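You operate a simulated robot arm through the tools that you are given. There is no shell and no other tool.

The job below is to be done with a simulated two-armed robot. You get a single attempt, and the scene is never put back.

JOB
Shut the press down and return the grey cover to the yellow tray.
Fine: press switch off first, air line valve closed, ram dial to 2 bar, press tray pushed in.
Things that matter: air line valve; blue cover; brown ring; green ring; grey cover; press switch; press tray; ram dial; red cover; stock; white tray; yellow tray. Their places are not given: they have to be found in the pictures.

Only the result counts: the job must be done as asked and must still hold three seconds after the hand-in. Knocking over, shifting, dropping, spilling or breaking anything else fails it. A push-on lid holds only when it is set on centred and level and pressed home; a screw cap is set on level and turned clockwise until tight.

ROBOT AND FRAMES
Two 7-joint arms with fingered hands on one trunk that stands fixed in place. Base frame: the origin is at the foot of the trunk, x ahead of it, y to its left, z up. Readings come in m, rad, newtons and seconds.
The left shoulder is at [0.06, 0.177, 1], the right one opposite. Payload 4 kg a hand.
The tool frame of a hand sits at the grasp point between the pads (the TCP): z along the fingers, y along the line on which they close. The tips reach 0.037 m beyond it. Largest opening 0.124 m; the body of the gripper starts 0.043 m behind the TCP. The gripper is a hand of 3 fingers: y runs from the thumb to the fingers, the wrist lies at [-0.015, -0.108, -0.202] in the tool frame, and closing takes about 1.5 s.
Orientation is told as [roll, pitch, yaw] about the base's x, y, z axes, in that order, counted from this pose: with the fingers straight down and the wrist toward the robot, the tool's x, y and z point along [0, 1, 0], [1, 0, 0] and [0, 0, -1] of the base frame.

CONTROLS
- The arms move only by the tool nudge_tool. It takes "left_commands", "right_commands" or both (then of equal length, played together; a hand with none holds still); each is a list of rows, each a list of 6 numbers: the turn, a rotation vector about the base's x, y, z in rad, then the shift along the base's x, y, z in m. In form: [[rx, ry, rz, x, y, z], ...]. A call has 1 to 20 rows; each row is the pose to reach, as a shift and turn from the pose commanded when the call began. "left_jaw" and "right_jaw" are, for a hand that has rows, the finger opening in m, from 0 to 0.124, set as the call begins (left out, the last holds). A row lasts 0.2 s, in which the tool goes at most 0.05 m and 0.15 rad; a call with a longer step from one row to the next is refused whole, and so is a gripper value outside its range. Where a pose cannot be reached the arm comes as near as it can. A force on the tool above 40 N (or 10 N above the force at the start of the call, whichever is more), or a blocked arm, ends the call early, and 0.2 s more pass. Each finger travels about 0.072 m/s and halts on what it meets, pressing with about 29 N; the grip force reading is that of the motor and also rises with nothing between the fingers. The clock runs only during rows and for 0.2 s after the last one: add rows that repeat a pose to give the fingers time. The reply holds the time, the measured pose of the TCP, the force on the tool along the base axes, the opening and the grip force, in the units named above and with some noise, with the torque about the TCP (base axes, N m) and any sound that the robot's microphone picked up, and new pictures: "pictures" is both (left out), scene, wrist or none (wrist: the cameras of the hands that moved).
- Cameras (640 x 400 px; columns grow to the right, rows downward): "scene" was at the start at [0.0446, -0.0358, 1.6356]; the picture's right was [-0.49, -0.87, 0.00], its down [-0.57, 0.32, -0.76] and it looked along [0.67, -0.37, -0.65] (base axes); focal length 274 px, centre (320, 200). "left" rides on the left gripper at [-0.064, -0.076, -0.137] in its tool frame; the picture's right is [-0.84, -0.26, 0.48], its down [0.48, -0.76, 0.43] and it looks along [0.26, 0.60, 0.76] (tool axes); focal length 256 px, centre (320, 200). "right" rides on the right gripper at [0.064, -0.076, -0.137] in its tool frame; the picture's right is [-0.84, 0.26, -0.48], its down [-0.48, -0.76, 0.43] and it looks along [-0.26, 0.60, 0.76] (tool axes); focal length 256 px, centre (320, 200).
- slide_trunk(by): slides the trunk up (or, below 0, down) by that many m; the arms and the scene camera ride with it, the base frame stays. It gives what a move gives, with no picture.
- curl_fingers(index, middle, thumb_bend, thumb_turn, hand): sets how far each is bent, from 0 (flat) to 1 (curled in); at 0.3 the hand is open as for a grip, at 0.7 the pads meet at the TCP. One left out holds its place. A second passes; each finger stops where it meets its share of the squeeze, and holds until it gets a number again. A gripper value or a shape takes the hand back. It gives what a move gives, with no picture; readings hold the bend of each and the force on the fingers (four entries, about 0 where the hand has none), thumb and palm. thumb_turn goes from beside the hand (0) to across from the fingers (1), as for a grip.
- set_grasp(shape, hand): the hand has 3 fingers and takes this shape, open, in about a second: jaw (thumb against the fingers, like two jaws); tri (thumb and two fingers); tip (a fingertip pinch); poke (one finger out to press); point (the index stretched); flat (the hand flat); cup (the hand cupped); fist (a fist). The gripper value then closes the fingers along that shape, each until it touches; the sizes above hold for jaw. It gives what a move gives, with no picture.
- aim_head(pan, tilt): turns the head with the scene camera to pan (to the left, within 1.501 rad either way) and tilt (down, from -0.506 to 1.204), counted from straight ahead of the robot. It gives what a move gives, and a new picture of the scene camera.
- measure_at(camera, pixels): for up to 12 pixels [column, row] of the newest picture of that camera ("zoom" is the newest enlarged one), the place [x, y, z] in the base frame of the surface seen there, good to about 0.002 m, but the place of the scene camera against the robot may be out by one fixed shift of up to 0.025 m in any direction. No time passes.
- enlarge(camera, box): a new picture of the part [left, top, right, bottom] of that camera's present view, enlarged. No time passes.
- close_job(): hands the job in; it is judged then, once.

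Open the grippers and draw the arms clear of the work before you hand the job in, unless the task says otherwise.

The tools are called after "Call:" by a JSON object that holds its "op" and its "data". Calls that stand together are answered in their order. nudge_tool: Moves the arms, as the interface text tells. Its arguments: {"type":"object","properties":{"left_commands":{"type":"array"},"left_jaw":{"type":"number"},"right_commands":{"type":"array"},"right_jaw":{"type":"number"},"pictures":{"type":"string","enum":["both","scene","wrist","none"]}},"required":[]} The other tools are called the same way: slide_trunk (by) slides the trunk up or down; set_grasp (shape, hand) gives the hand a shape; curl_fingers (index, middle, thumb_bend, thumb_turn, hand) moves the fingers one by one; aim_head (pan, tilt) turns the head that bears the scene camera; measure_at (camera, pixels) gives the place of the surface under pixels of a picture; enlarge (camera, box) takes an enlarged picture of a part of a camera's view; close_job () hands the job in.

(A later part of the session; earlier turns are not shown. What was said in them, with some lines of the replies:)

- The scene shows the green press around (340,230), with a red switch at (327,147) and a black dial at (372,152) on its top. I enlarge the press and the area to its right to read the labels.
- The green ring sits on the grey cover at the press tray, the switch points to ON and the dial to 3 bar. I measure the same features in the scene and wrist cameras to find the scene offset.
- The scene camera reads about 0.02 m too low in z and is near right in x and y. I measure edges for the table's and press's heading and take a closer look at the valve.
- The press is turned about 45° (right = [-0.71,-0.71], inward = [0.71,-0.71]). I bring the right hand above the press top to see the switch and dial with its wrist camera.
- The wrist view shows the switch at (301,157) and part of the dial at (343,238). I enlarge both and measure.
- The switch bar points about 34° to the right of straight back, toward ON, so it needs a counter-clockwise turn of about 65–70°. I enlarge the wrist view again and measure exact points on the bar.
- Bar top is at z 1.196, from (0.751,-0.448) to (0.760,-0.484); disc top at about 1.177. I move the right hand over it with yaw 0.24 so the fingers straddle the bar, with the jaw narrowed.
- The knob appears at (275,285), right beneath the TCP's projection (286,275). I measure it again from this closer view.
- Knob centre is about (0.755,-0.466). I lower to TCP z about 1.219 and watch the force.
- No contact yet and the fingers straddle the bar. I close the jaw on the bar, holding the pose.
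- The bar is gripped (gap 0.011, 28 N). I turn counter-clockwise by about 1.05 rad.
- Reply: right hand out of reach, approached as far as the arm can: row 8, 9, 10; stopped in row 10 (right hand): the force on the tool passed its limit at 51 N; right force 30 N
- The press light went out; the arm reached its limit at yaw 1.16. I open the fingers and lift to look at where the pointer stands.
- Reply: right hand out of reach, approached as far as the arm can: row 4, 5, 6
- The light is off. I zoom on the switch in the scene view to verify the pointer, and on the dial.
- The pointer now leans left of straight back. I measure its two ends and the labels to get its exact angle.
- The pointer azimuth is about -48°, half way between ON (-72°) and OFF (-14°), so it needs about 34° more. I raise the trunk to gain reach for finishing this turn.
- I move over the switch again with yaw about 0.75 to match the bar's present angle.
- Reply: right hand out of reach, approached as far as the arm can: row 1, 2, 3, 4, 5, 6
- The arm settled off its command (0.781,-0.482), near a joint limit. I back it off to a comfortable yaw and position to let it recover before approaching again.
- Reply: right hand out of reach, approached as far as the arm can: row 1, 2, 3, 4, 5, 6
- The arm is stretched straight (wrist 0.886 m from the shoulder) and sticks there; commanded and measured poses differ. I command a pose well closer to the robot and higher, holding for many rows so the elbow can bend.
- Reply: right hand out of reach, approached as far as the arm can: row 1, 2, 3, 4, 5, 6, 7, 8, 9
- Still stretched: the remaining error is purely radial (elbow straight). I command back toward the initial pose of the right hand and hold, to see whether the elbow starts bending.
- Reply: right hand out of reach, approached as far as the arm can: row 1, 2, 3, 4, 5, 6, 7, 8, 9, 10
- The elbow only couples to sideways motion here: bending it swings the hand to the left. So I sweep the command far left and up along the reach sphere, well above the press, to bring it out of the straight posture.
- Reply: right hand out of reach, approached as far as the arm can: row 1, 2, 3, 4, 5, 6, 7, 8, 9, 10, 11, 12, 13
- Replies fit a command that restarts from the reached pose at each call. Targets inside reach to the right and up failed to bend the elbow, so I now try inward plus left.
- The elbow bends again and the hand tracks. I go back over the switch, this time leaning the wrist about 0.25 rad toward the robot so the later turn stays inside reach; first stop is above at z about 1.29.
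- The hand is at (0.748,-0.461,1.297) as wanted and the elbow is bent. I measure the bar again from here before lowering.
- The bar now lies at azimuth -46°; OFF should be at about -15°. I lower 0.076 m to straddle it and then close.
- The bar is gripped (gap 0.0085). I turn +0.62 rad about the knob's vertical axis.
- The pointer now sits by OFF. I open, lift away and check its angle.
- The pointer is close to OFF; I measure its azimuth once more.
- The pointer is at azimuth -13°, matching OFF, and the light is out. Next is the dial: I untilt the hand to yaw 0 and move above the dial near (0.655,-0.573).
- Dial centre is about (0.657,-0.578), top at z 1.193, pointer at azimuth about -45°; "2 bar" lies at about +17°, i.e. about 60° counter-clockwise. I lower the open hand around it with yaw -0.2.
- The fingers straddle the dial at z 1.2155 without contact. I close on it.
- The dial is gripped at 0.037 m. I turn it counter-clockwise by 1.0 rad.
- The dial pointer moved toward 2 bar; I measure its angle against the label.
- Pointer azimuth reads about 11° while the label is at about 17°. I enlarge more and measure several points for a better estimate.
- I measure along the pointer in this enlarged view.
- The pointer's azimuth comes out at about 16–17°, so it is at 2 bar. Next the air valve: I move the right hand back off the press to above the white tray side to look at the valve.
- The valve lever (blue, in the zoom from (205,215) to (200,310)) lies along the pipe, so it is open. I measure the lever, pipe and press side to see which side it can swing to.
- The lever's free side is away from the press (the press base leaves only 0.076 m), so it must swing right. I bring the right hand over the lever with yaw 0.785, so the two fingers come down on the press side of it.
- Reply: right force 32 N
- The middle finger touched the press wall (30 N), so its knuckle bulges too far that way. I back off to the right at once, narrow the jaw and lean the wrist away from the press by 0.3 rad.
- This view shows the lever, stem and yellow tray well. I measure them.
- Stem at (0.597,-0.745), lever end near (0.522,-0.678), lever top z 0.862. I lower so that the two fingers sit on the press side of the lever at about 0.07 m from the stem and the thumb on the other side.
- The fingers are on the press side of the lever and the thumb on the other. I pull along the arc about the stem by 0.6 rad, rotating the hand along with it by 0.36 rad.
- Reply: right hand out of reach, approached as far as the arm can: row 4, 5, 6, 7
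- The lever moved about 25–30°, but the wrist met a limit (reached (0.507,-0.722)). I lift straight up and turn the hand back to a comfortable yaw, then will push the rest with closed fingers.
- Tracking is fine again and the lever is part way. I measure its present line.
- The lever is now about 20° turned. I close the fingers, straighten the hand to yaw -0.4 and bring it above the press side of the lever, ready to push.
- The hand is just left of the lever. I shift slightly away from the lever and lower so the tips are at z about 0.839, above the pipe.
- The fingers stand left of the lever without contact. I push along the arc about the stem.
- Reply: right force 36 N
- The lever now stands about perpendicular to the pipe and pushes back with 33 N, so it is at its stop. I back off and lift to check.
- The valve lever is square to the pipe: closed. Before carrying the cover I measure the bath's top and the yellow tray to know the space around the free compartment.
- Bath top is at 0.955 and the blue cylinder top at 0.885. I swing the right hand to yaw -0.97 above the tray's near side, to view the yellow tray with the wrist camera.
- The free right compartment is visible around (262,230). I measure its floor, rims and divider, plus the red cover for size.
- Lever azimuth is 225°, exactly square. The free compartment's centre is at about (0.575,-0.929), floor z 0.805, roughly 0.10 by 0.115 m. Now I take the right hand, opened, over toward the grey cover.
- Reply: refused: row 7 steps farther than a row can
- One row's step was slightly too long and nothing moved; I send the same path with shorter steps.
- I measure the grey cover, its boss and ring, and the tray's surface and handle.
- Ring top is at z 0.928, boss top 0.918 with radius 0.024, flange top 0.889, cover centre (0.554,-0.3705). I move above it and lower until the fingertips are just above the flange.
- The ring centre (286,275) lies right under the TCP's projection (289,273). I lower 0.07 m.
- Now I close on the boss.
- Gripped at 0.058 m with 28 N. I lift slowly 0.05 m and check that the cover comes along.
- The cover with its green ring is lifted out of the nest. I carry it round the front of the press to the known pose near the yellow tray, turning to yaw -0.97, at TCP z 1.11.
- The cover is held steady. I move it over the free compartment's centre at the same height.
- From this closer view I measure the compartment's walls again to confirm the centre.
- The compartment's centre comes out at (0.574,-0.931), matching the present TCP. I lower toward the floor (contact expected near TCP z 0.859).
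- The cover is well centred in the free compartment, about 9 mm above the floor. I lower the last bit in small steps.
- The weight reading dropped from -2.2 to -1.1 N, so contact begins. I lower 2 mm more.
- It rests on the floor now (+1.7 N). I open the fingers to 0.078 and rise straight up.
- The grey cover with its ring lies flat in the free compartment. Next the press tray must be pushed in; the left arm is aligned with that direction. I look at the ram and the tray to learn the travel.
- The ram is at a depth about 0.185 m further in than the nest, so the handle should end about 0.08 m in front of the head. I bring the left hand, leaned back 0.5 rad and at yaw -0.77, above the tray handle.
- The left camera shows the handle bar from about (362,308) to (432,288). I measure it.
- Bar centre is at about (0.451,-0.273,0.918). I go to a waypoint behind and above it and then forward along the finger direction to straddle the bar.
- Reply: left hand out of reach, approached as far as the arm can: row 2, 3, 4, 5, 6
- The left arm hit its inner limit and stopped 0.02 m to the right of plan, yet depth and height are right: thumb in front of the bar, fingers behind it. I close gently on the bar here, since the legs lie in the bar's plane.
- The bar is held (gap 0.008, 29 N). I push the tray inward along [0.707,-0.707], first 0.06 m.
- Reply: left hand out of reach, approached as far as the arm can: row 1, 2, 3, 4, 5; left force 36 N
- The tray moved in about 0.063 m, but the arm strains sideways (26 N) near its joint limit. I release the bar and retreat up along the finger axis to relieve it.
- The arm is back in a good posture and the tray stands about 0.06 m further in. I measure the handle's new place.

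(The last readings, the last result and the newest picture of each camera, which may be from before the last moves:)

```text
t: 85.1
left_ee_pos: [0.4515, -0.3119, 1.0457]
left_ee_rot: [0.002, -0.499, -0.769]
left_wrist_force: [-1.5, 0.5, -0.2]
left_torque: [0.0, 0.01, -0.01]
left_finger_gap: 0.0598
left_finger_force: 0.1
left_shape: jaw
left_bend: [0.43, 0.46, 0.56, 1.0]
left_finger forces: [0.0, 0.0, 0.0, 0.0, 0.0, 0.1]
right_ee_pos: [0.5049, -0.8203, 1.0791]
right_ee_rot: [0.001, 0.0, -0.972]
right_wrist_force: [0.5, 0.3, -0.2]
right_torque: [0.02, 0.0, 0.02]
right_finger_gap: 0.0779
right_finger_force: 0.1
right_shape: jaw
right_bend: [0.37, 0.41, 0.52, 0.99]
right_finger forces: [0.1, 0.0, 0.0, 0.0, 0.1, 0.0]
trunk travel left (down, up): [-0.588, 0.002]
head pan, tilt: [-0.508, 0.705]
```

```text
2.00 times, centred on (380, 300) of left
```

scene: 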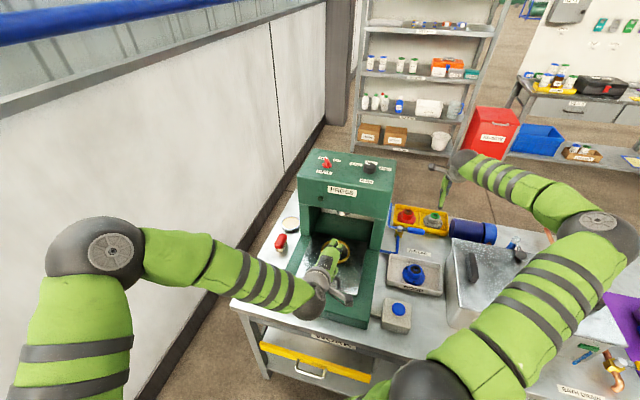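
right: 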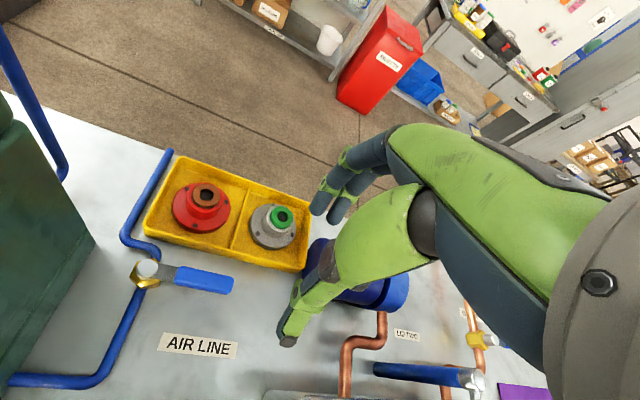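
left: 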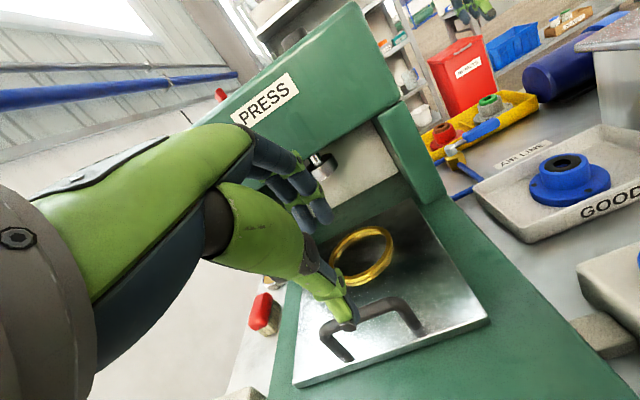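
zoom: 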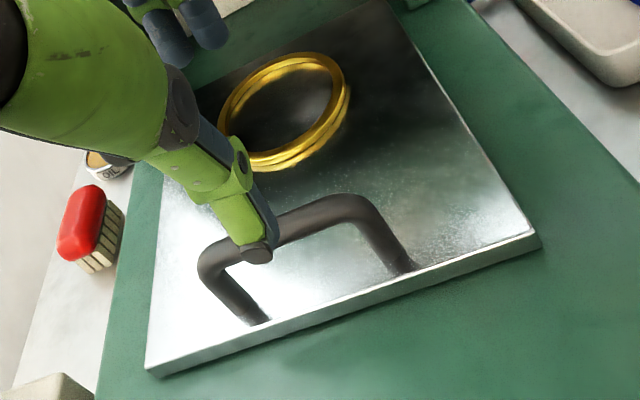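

The bar now lies at about (0.498,-0.320), 0.067 m further in, with about 0.12 m to go. I re-approach centred on the bar: first to a waypoint, then forward along the finger axis.

Call:
{"op": "nudge_tool", "data": {"left_commands": [[0, 0, 0, 0.0085, 0.0044, -0.024], [0, 0, 0, 0.017, 0.0088, -0.048], [0, 0, 0, 0.0255, 0.0132, -0.0717], [0, 0, 0, 0.0255, 0.0132, -0.0717]]}}

```text
t: 86.1
left_ee_pos: [0.4797, -0.2983, 0.9795]
left_ee_rot: [0.001, -0.498, -0.77]
left_wrist_force: [-0.2, 0.8, 0.0]
left_torque: [0.01, 0.01, -0.05]
left_finger_gap: 0.0599
left_finger_force: 0.0
left_shape: jaw
left_bend: [0.43, 0.46, 0.56, 1.0]
left_finger forces: [0.0, 0.1, 0.0, 0.0, 0.0, 0.1]
left hand out of reach, approached as far as the arm can: row 3, 4
right_ee_pos: [0.5056, -0.8195, 1.0787]
right_ee_rot: [-0.001, 0.0, -0.97]
right_wrist_force: [0.0, 0.8, 0.1]
right_torque: [0.02, 0.0, -0.02]
right_finger_gap: 0.0776
right_finger_force: 0.0
right_shape: jaw
right_bend: [0.37, 0.41, 0.52, 0.99]
right_finger forces: [0.1, 0.1, 0.0, 0.0, 0.1, 0.1]
trunk travel left (down, up): [-0.588, 0.002]
head pan, tilt: [-0.508, 0.705]
```

scene: 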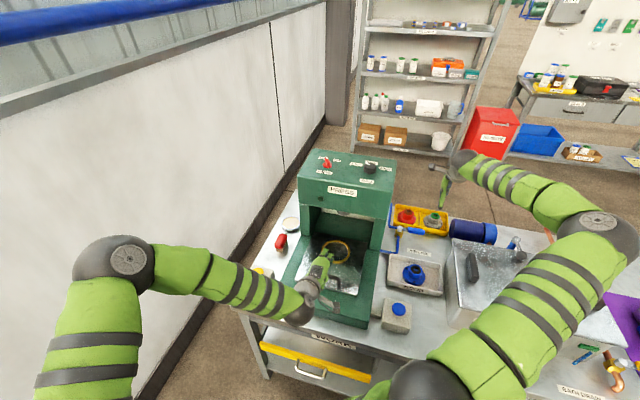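
left: 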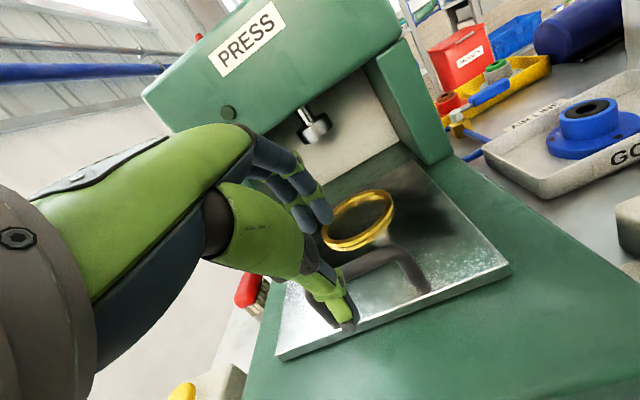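

The limit appears again near z 0.98 with this lean. I rise slightly and reduce the lean to 0.25 rad, then approach again.

Call:
{"op": "nudge_tool", "data": {"left_commands": [[0, 0, 0, 0, 0, 0.02], [0.05, 0.052, 0, 0.002, -0.003, 0.025], [0.11, 0.114, 0, 0.005, -0.007, 0.025], [0.174, 0.18, 0, 0.008, -0.011, 0.02], [0.174, 0.18, 0, 0.0082, -0.0114, 0.005], [0.174, 0.18, 0, 0.0082, -0.0114, 0.005]]}}

```text
t: 87.5
left_ee_pos: [0.4873, -0.3106, 0.9842]
left_ee_rot: [0.0, -0.25, -0.771]
left_wrist_force: [-0.3, 0.1, 0.1]
left_torque: [0.0, 0.01, -0.01]
left_finger_gap: 0.0595
left_finger_force: 0.3
left_shape: jaw
left_bend: [0.43, 0.46, 0.56, 1.0]
left_finger forces: [0.1, 0.0, 0.0, 0.0, 0.0, 0.1]
right_ee_pos: [0.5055, -0.8198, 1.0772]
right_ee_rot: [0.0, 0.0, -0.972]
right_wrist_force: [-0.6, 0.7, 0.4]
right_torque: [0.01, 0.0, -0.02]
right_finger_gap: 0.0776
right_finger_force: 0.2
right_shape: jaw
right_bend: [0.37, 0.41, 0.52, 0.99]
right_finger forces: [0.1, 0.0, 0.1, 0.1, 0.0, 0.0]
trunk travel left (down, up): [-0.588, 0.002]
head pan, tilt: [-0.508, 0.705]
```

scene: 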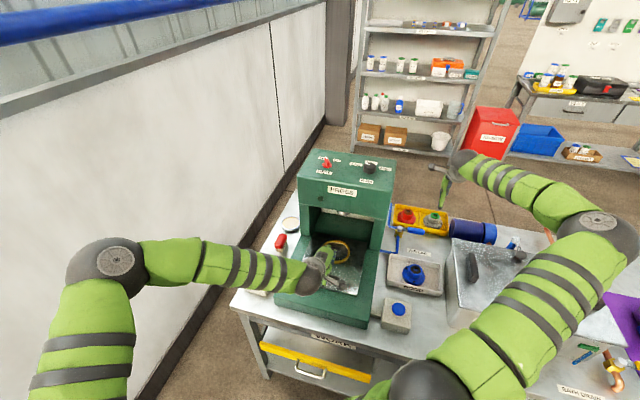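
left: 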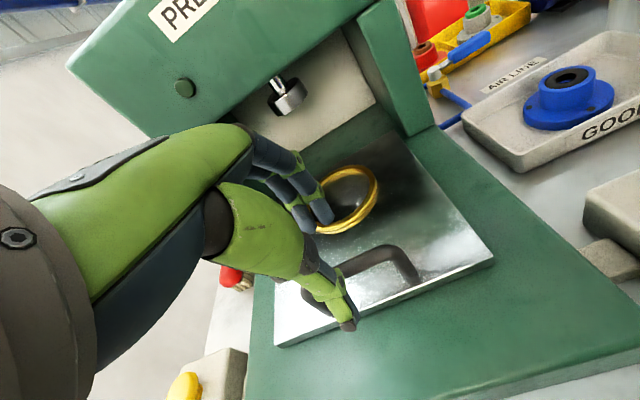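

Reachable now. I lower onto the bar.

Call:
{"op": "nudge_tool", "data": {"left_commands": [[0, 0, 0, 0.003, -0.0025, -0.018], [0, 0, 0, 0.006, -0.005, -0.036], [0, 0, 0, 0.009, -0.0076, -0.054], [0, 0, 0, 0.009, -0.0076, -0.054]], "pictures": "wrist"}}

Call:
{"op": "enlarge", "data": {"camera": "left", "box": [200, 150, 480, 360]}}

```text
t: 88.5
left_ee_pos: [0.4968, -0.3176, 0.9296]
left_ee_rot: [0.001, -0.249, -0.769]
left_wrist_force: [0.6, 0.1, -0.5]
left_torque: [0.0, -0.03, -0.02]
left_finger_gap: 0.0594
left_finger_force: 0.1
left_shape: jaw
left_bend: [0.43, 0.46, 0.56, 1.0]
left_finger forces: [0.1, 0.1, 0.1, 0.0, 0.1, 0.0]
right_ee_pos: [0.5054, -0.8198, 1.0781]
right_ee_rot: [-0.001, 0.0, -0.972]
right_wrist_force: [0.6, -0.8, 0.7]
right_torque: [0.01, 0.0, 0.0]
right_finger_gap: 0.0776
right_finger_force: 0.0
right_shape: jaw
right_bend: [0.37, 0.41, 0.52, 0.99]
right_finger forces: [0.1, 0.0, 0.0, 0.0, 0.0, 0.0]
trunk travel left (down, up): [-0.588, 0.002]
head pan, tilt: [-0.508, 0.705]
```

left: 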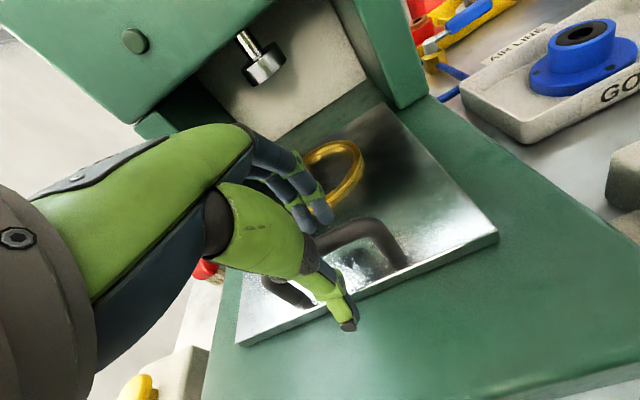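

```text
1.90 times, centred on (340, 255) of left
```

zoom: 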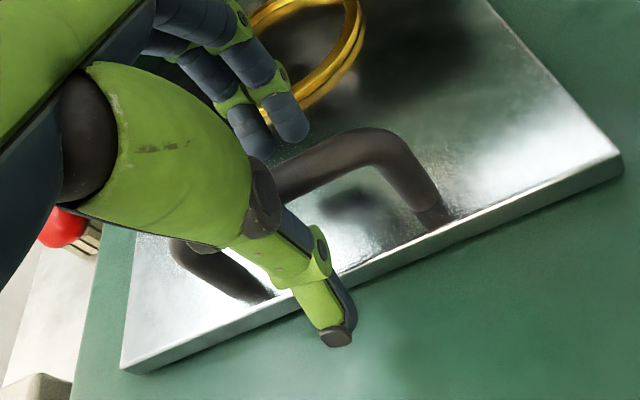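

The hand straddles the bar on target. I close on it.

Call:
{"op": "nudge_tool", "data": {"left_commands": [[0, 0, 0, 0, 0, 0], [0, 0, 0, 0, 0, 0], [0, 0, 0, 0, 0, 0], [0, 0, 0, 0, 0, 0], [0, 0, 0, 0, 0, 0]], "left_jaw": 0.005, "pictures": "wrist"}}

```text
t: 89.7
left_ee_pos: [0.496, -0.3188, 0.9284]
left_ee_rot: [0.001, -0.248, -0.769]
left_wrist_force: [-1.2, 1.4, -9.7]
left_torque: [0.03, 0.01, 0.04]
left_finger_gap: 0.0014
left_finger_force: 29.0
left_shape: jaw
left_bend: [0.68, 0.7, 0.73, 1.0]
left_finger forces: [19.6, 8.9, 0.0, 0.0, 32.5, 0.1]
right_ee_pos: [0.5046, -0.8201, 1.0777]
right_ee_rot: [0.001, 0.0, -0.973]
right_wrist_force: [1.0, 0.3, -0.1]
right_torque: [0.0, -0.01, 0.05]
right_finger_gap: 0.0778
right_finger_force: 0.1
right_shape: jaw
right_bend: [0.37, 0.41, 0.52, 0.99]
right_finger forces: [0.1, 0.0, 0.0, 0.1, 0.1, 0.0]
trunk travel left (down, up): [-0.588, 0.002]
head pan, tilt: [-0.508, 0.705]
```

left: 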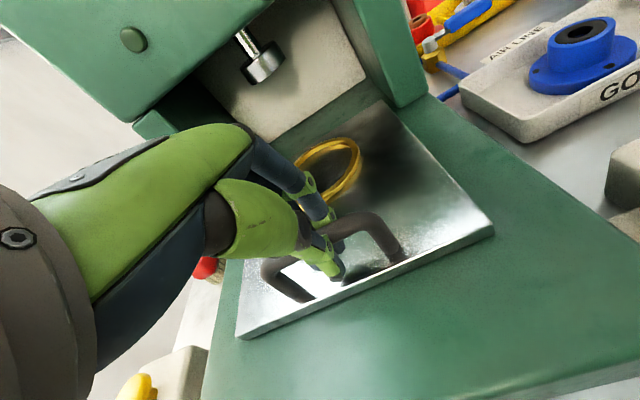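

Gripped. I push the tray inward along [0.707,-0.707] by up to 0.12 m, watching for the stop.

Call:
{"op": "nudge_tool", "data": {"left_commands": [[0, 0, 0, 0.0106, -0.0106, 0], [0, 0, 0, 0.0212, -0.0212, 0], [0, 0, 0, 0.0318, -0.0318, 0], [0, 0, 0, 0.0424, -0.0424, 0], [0, 0, 0, 0.053, -0.053, 0], [0, 0, 0, 0.0636, -0.0636, 0], [0, 0, 0, 0.0742, -0.0742, 0], [0, 0, 0, 0.0742, -0.0742, 0]]}}

```text
t: 91.5
left_ee_pos: [0.5711, -0.3907, 0.9281]
left_ee_rot: [0.0, -0.249, -0.773]
left_wrist_force: [-3.9, -3.5, 0.5]
left_torque: [-0.14, 0.0, -0.03]
left_finger_gap: 0.0006
left_finger_force: 29.3
left_shape: jaw
left_bend: [0.68, 0.7, 0.73, 1.0]
left_finger forces: [20.2, 8.7, 0.0, 0.0, 34.5, 0.0]
right_ee_pos: [0.5039, -0.8205, 1.0789]
right_ee_rot: [0.0, 0.001, -0.973]
right_wrist_force: [0.3, 0.3, -0.8]
right_torque: [0.0, -0.01, 0.01]
right_finger_gap: 0.0777
right_finger_force: 0.0
right_shape: jaw
right_bend: [0.37, 0.41, 0.52, 0.99]
right_finger forces: [0.0, 0.1, 0.2, 0.1, 0.0, 0.0]
trunk travel left (down, up): [-0.588, 0.002]
head pan, tilt: [-0.508, 0.705]
```

scene: 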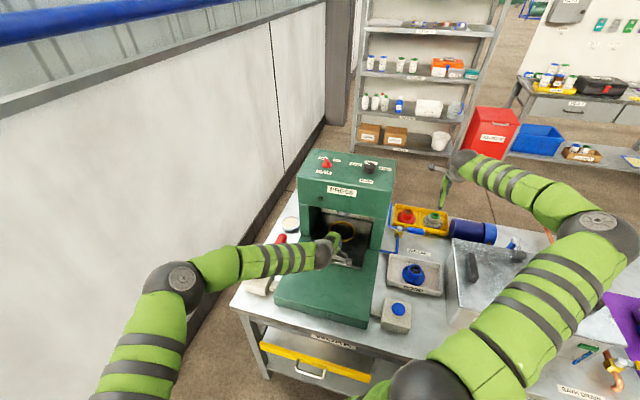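
left: 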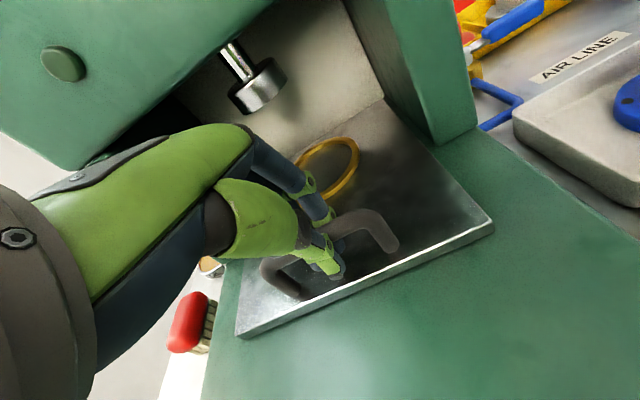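

The tray slides freely (about 5 N) and is nearly in. I push on in small steps until the stop shows.

Call:
{"op": "nudge_tool", "data": {"left_commands": [[0, 0, 0, 0.005, -0.005, 0], [0, 0, 0, 0.01, -0.01, 0], [0, 0, 0, 0.015, -0.015, 0], [0, 0, 0, 0.02, -0.02, 0], [0, 0, 0, 0.02, -0.02, 0]]}}

Call:
{"op": "enlarge", "data": {"camera": "scene", "box": [270, 150, 400, 320]}}

```text
t: 92.5
left_ee_pos: [0.5851, -0.4069, 0.929]
left_ee_rot: [-0.002, -0.248, -0.774]
left_wrist_force: [-23.1, 29.7, 15.4]
left_torque: [0.17, 0.25, 0.03]
left_finger_gap: 0.0028
left_finger_force: 29.1
left_shape: jaw
left_bend: [0.7, 0.7, 0.67, 1.0]
left_finger forces: [18.6, 10.0, 0.0, 0.1, 67.5, 0.0]
right_ee_pos: [0.504, -0.8169, 1.081]
right_ee_rot: [0.0, -0.003, -0.969]
right_wrist_force: [0.7, 0.7, 1.6]
right_torque: [-0.03, -0.01, 0.02]
right_finger_gap: 0.0777
right_finger_force: 0.1
right_shape: jaw
right_bend: [0.37, 0.41, 0.52, 0.99]
right_finger forces: [0.0, 0.0, 0.1, 0.0, 0.1, 0.0]
trunk travel left (down, up): [-0.588, 0.002]
head pan, tilt: [-0.508, 0.705]
stopped in row 5 (left hand): the force on the tool passed its limit at 44 N (the readings are from after the stop); the commanded pose is now the measured one
```

scene: 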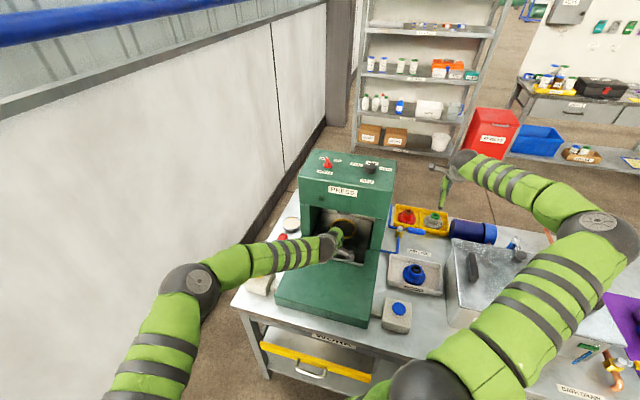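
left: 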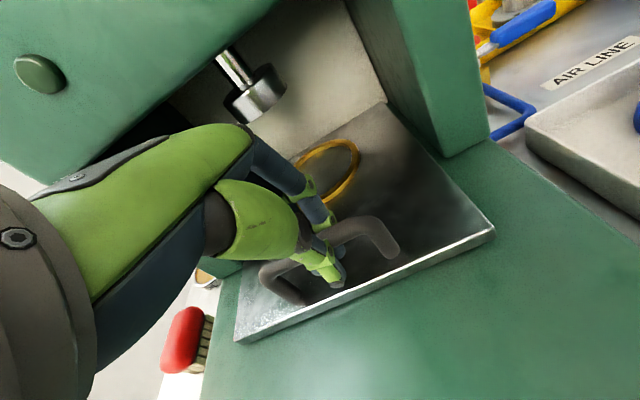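

```text
2.35 times, centred on (335, 235) of scene
```

zoom: 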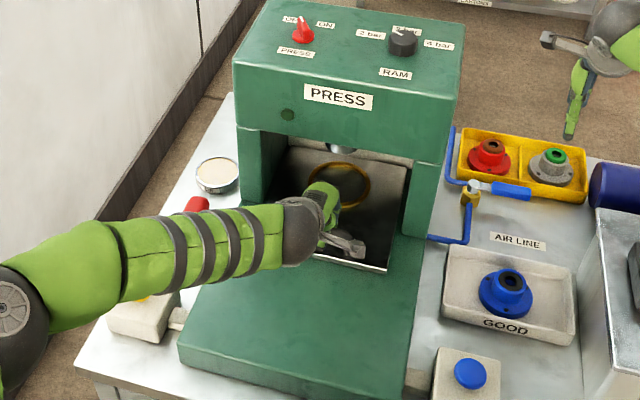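

The tray hit its stop (37 N straight back, thumb pressing the bar), about 0.19 m in, with the nest beneath the ram. I open the fingers modestly and retreat up and back.

Call:
{"op": "nudge_tool", "data": {"left_commands": [[0, 0, 0, 0, 0, 0], [0, 0, 0, 0, 0, 0], [0, 0, 0, 0, 0, 0], [0, 0, 0, -0.003, 0.003, 0.016], [0, 0, 0, -0.006, 0.006, 0.032], [0, 0, 0, -0.01, 0.01, 0.05], [0, 0, 0, -0.025, 0.025, 0.062], [0, 0, 0, -0.05, 0.05, 0.075], [0, 0, 0, -0.08, 0.08, 0.09], [0, 0, 0, -0.08, 0.08, 0.09]], "left_jaw": 0.042}}

Call:
{"op": "enlarge", "data": {"camera": "left", "box": [240, 150, 520, 360]}}

```text
t: 94.8
left_ee_pos: [0.5088, -0.3296, 1.0163]
left_ee_rot: [-0.001, -0.246, -0.773]
left_wrist_force: [-0.6, -0.2, -0.1]
left_torque: [-0.02, 0.02, 0.0]
left_finger_gap: 0.0418
left_finger_force: 0.0
left_shape: jaw
left_bend: [0.5, 0.53, 0.61, 1.0]
left_finger forces: [0.0, 0.0, 0.0, 0.0, 0.0, 0.0]
right_ee_pos: [0.5059, -0.8205, 1.0776]
right_ee_rot: [0.0, 0.001, -0.972]
right_wrist_force: [-0.8, -0.3, 0.3]
right_torque: [0.03, 0.0, 0.0]
right_finger_gap: 0.0778
right_finger_force: 0.1
right_shape: jaw
right_bend: [0.37, 0.41, 0.52, 0.99]
right_finger forces: [0.0, 0.0, 0.0, 0.0, 0.0, 0.0]
trunk travel left (down, up): [-0.588, 0.002]
head pan, tilt: [-0.508, 0.705]
```

scene: 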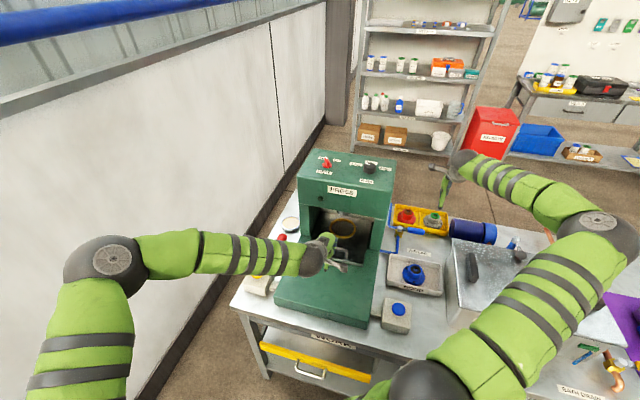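
left: 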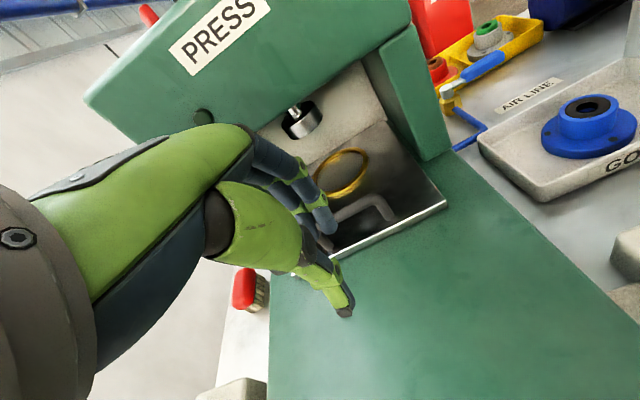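

```text
1.90 times, centred on (380, 255) of left
```

zoom: 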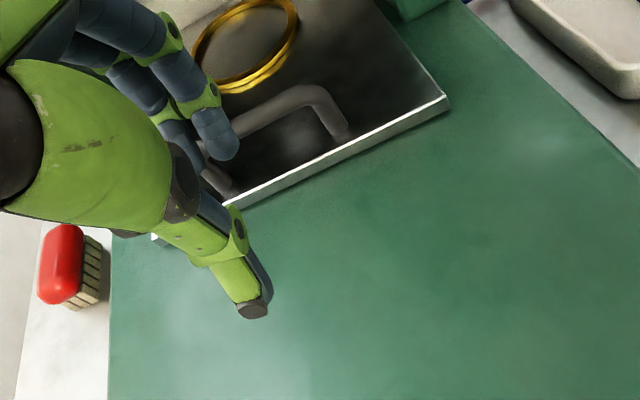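

The tray stands in, with its nest below the ram. I measure the handle for the record and draw the left arm up and away, opening the hand.

Call:
{"op": "measure_at", "data": {"camera": "left", "pixels": [[365, 202], [385, 200], [388, 218], [355, 238], [430, 210], [350, 160]]}}

Call:
{"op": "nudge_tool", "data": {"left_commands": [[0, 0, 0, -0.01, 0.01, 0.04], [0, 0, 0, -0.02, 0.02, 0.08], [0, 0, 0, -0.03, 0.035, 0.12], [0, 0, 0, -0.04, 0.055, 0.16], [0, 0, 0, -0.05, 0.08, 0.2], [0, 0, 0, -0.06, 0.105, 0.24], [0, 0, 0, -0.07, 0.13, 0.28], [0, 0, 0, -0.07, 0.155, 0.32], [0, 0, 0, -0.07, 0.18, 0.36], [0, 0, 0, -0.07, 0.2, 0.4], [0, 0, 0, -0.07, 0.2, 0.4]], "left_jaw": 0.12}}

```text
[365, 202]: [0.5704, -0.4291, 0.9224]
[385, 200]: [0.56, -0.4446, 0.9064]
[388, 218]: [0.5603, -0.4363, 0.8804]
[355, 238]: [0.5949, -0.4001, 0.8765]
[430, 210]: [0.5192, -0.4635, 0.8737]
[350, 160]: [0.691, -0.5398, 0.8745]
```

```text
t: 97.2
left_ee_pos: [0.4394, -0.1299, 1.4156]
left_ee_rot: [-0.003, -0.246, -0.771]
left_wrist_force: [0.6, -0.5, -0.3]
left_torque: [0.03, 0.01, -0.03]
left_finger_gap: 0.1197
left_finger_force: 0.1
left_shape: jaw
left_bend: [0.3, 0.31, 0.3, 0.98]
left_finger forces: [0.0, 0.1, 0.0, 0.0, 0.0, 0.0]
right_ee_pos: [0.506, -0.8205, 1.0781]
right_ee_rot: [0.001, -0.001, -0.971]
right_wrist_force: [0.0, 0.3, -0.4]
right_torque: [0.02, 0.01, 0.01]
right_finger_gap: 0.0778
right_finger_force: 0.1
right_shape: jaw
right_bend: [0.37, 0.41, 0.52, 0.99]
right_finger forces: [0.1, 0.1, 0.0, 0.0, 0.1, 0.0]
trunk travel left (down, up): [-0.588, 0.002]
head pan, tilt: [-0.508, 0.705]
```

scene: 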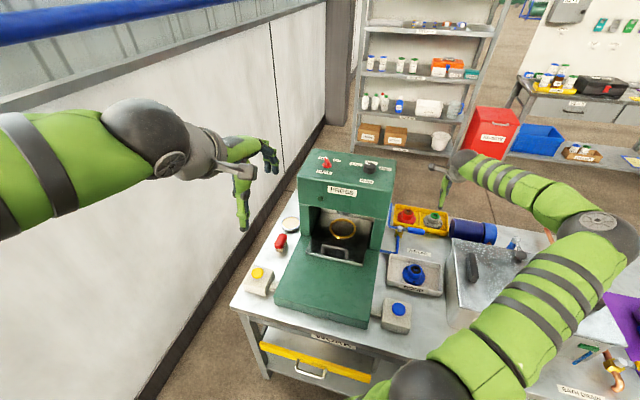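
left: 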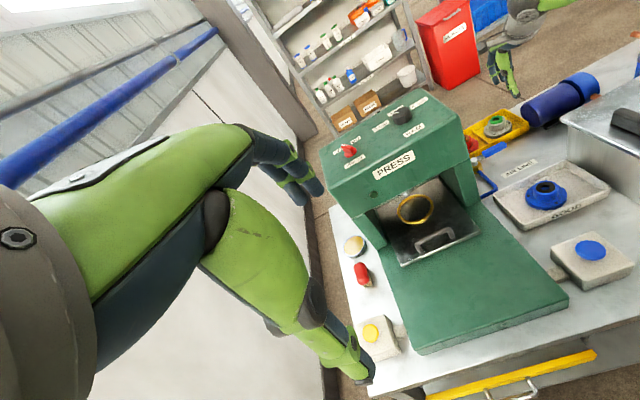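

Tray in, handle at depth 0.707. Now I raise the right arm clear as well, then take a last close look at everything.

Call:
{"op": "nudge_tool", "data": {"right_commands": [[0, 0, 0, -0.01, 0.01, 0.04], [0, 0, 0, -0.02, 0.02, 0.08], [0, 0, 0.08, -0.03, 0.04, 0.12], [0, 0, 0.16, -0.045, 0.065, 0.155], [0, 0, 0.24, -0.06, 0.095, 0.19], [0, 0, 0.32, -0.08, 0.125, 0.22], [0, 0, 0.4, -0.1, 0.155, 0.25], [0, 0, 0.4, -0.12, 0.185, 0.28], [0, 0, 0.4, -0.12, 0.185, 0.28]], "right_jaw": 0.12}}

Call:
{"op": "enlarge", "data": {"camera": "scene", "box": [270, 140, 400, 320]}}

Call:
{"op": "enlarge", "data": {"camera": "scene", "box": [380, 190, 500, 270]}}

Call:
{"op": "enlarge", "data": {"camera": "scene", "box": [300, 145, 400, 208]}}

```text
t: 99.2
left_ee_pos: [0.4401, -0.1289, 1.415]
left_ee_rot: [0.0, -0.246, -0.771]
left_wrist_force: [-0.8, -0.8, 0.6]
left_torque: [0.01, 0.02, 0.03]
left_finger_gap: 0.1197
left_finger_force: 0.0
left_shape: jaw
left_bend: [0.3, 0.31, 0.3, 0.98]
left_finger forces: [0.0, 0.1, 0.1, 0.0, 0.1, 0.0]
right_ee_pos: [0.385, -0.6341, 1.3573]
right_ee_rot: [0.0, 0.0, -0.57]
right_wrist_force: [-0.1, -0.3, -0.6]
right_torque: [0.02, 0.01, 0.0]
right_finger_gap: 0.1195
right_finger_force: 0.1
right_shape: jaw
right_bend: [0.3, 0.31, 0.3, 0.98]
right_finger forces: [0.0, 0.1, 0.0, 0.1, 0.0, 0.1]
trunk travel left (down, up): [-0.588, 0.002]
head pan, tilt: [-0.508, 0.705]
```

scene: 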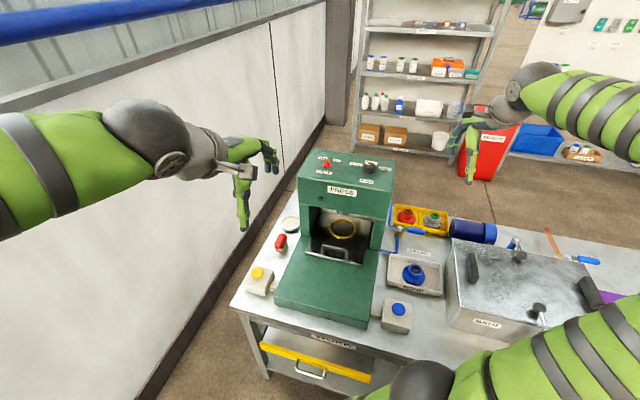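
right: 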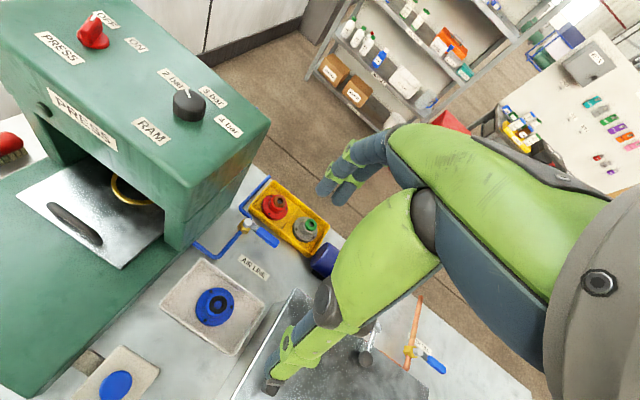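

```text
2.22 times, centred on (335, 230) of scene
```

zoom: 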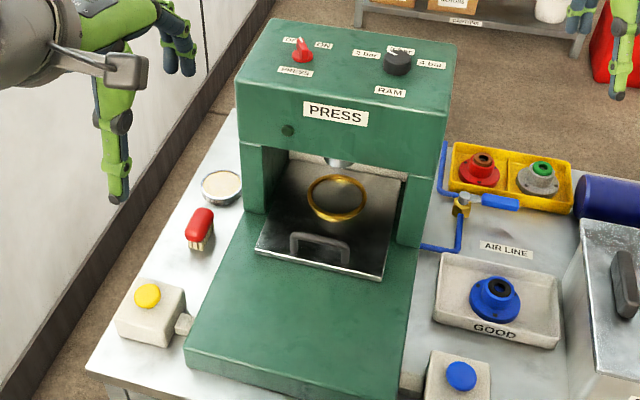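

```text
5.00 times, centred on (440, 230) of scene
```

zoom: 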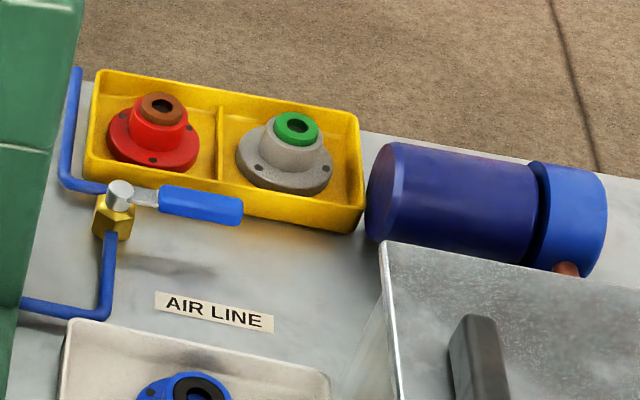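

```text
6.35 times, centred on (350, 176) of scene
```

zoom: 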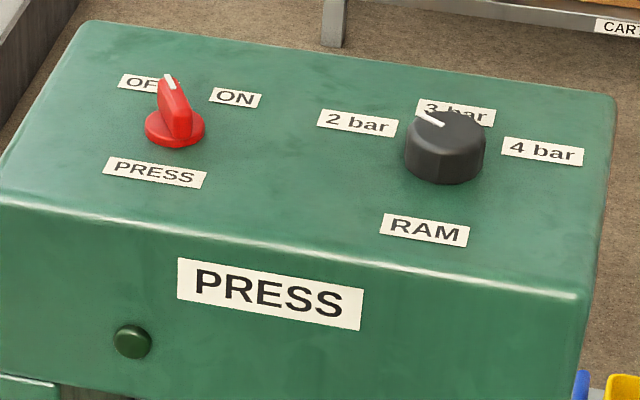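

Everything looks right; I double-check the dial's and switch's pointers from the right wrist camera, which now views them from above.

Call:
{"op": "enlarge", "data": {"camera": "right", "box": [60, 0, 260, 160]}}

Call:
{"op": "measure_at", "data": {"camera": "zoom", "pixels": [[404, 275], [398, 268], [410, 282], [395, 300], [355, 245], [485, 302], [535, 400], [96, 92]]}}

```text
2.50 times, centred on (160, 80) of right
```

zoom: 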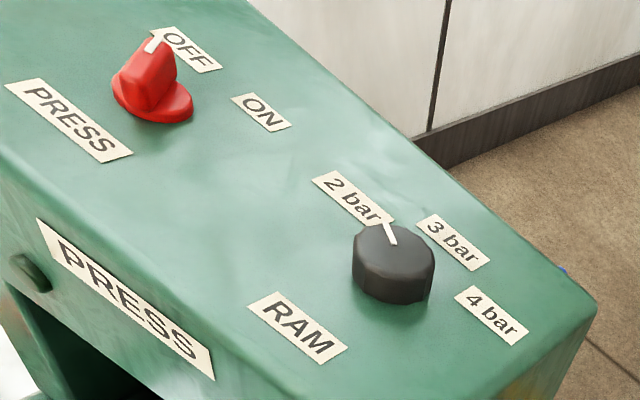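

```text
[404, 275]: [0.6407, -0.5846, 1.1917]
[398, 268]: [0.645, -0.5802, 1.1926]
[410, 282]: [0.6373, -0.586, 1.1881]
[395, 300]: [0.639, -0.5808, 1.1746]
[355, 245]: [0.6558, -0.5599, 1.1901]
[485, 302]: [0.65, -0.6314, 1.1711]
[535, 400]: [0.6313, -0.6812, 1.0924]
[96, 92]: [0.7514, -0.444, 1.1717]
```

I measure the pointer ends and label centres in this view for exact angles.

Call:
{"op": "measure_at", "data": {"camera": "zoom", "pixels": [[394, 243], [391, 237], [388, 230], [384, 222], [353, 202], [453, 243], [492, 315], [370, 230], [425, 240], [393, 265], [298, 328]]}}

Call:
{"op": "enlarge", "data": {"camera": "right", "box": [160, 60, 240, 130]}}

```text
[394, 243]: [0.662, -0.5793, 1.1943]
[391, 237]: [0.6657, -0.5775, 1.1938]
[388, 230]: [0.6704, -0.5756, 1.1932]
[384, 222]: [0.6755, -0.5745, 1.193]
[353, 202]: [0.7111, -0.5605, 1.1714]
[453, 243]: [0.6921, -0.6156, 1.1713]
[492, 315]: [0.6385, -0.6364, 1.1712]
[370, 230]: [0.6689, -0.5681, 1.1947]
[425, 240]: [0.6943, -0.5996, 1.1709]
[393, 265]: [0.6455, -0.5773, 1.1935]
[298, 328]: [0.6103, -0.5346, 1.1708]
```

```text
5.71 times, centred on (200, 95) of right
```

zoom: 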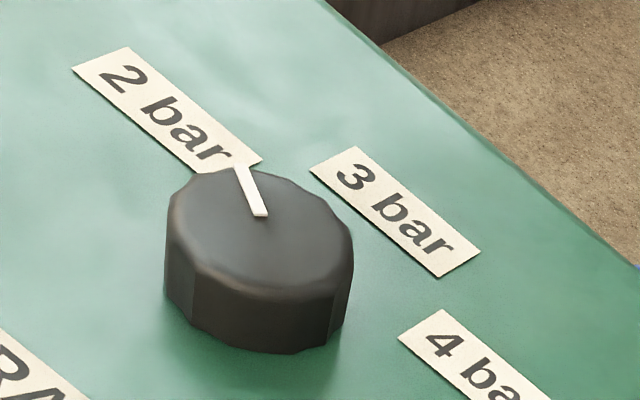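

The dial pointer is at azimuth 19.6° against 20.8° for the "2 bar" label. The switch is at OFF with the light out, the valve is square to the pipe, the tray is in, and the grey cover with its green ring lies flat in the yellow tray. Both hands are open and clear, so I hand the job in.

Call:
{"op": "close_job", "data": {}}

```text
The job is handed in.
```

The press is shut down and the grey cover is back in the yellow tray. I handed the job in with both hands open and clear of the work. No verdict came back with the hand-in, so the results below are from my own last pictures and measurements.

- **Press switch:** done first and set to OFF. The pointer matches the OFF label to within a few degrees and the light is out. My first turn stopped about halfway between ON and OFF, and I finished it before touching anything else.
- **Ram dial:** at 2 bar. The pointer is within about 2° of the "2 bar" label.
- **Air line valve:** closed. The lever stands at 90° to the pipe, against its stop.
- **Grey cover:** lying flat and centred in the free compartment of the yellow tray, with its green ring still on it.
- **Press tray:** pushed in about 0.19 m to its stop, with the nest under the ram.

**Contact with the press:** while reaching for the valve, one right-hand finger pressed against the side of the press at about 30 N. I backed off at once. The later pictures show no sign that the press or anything else moved.
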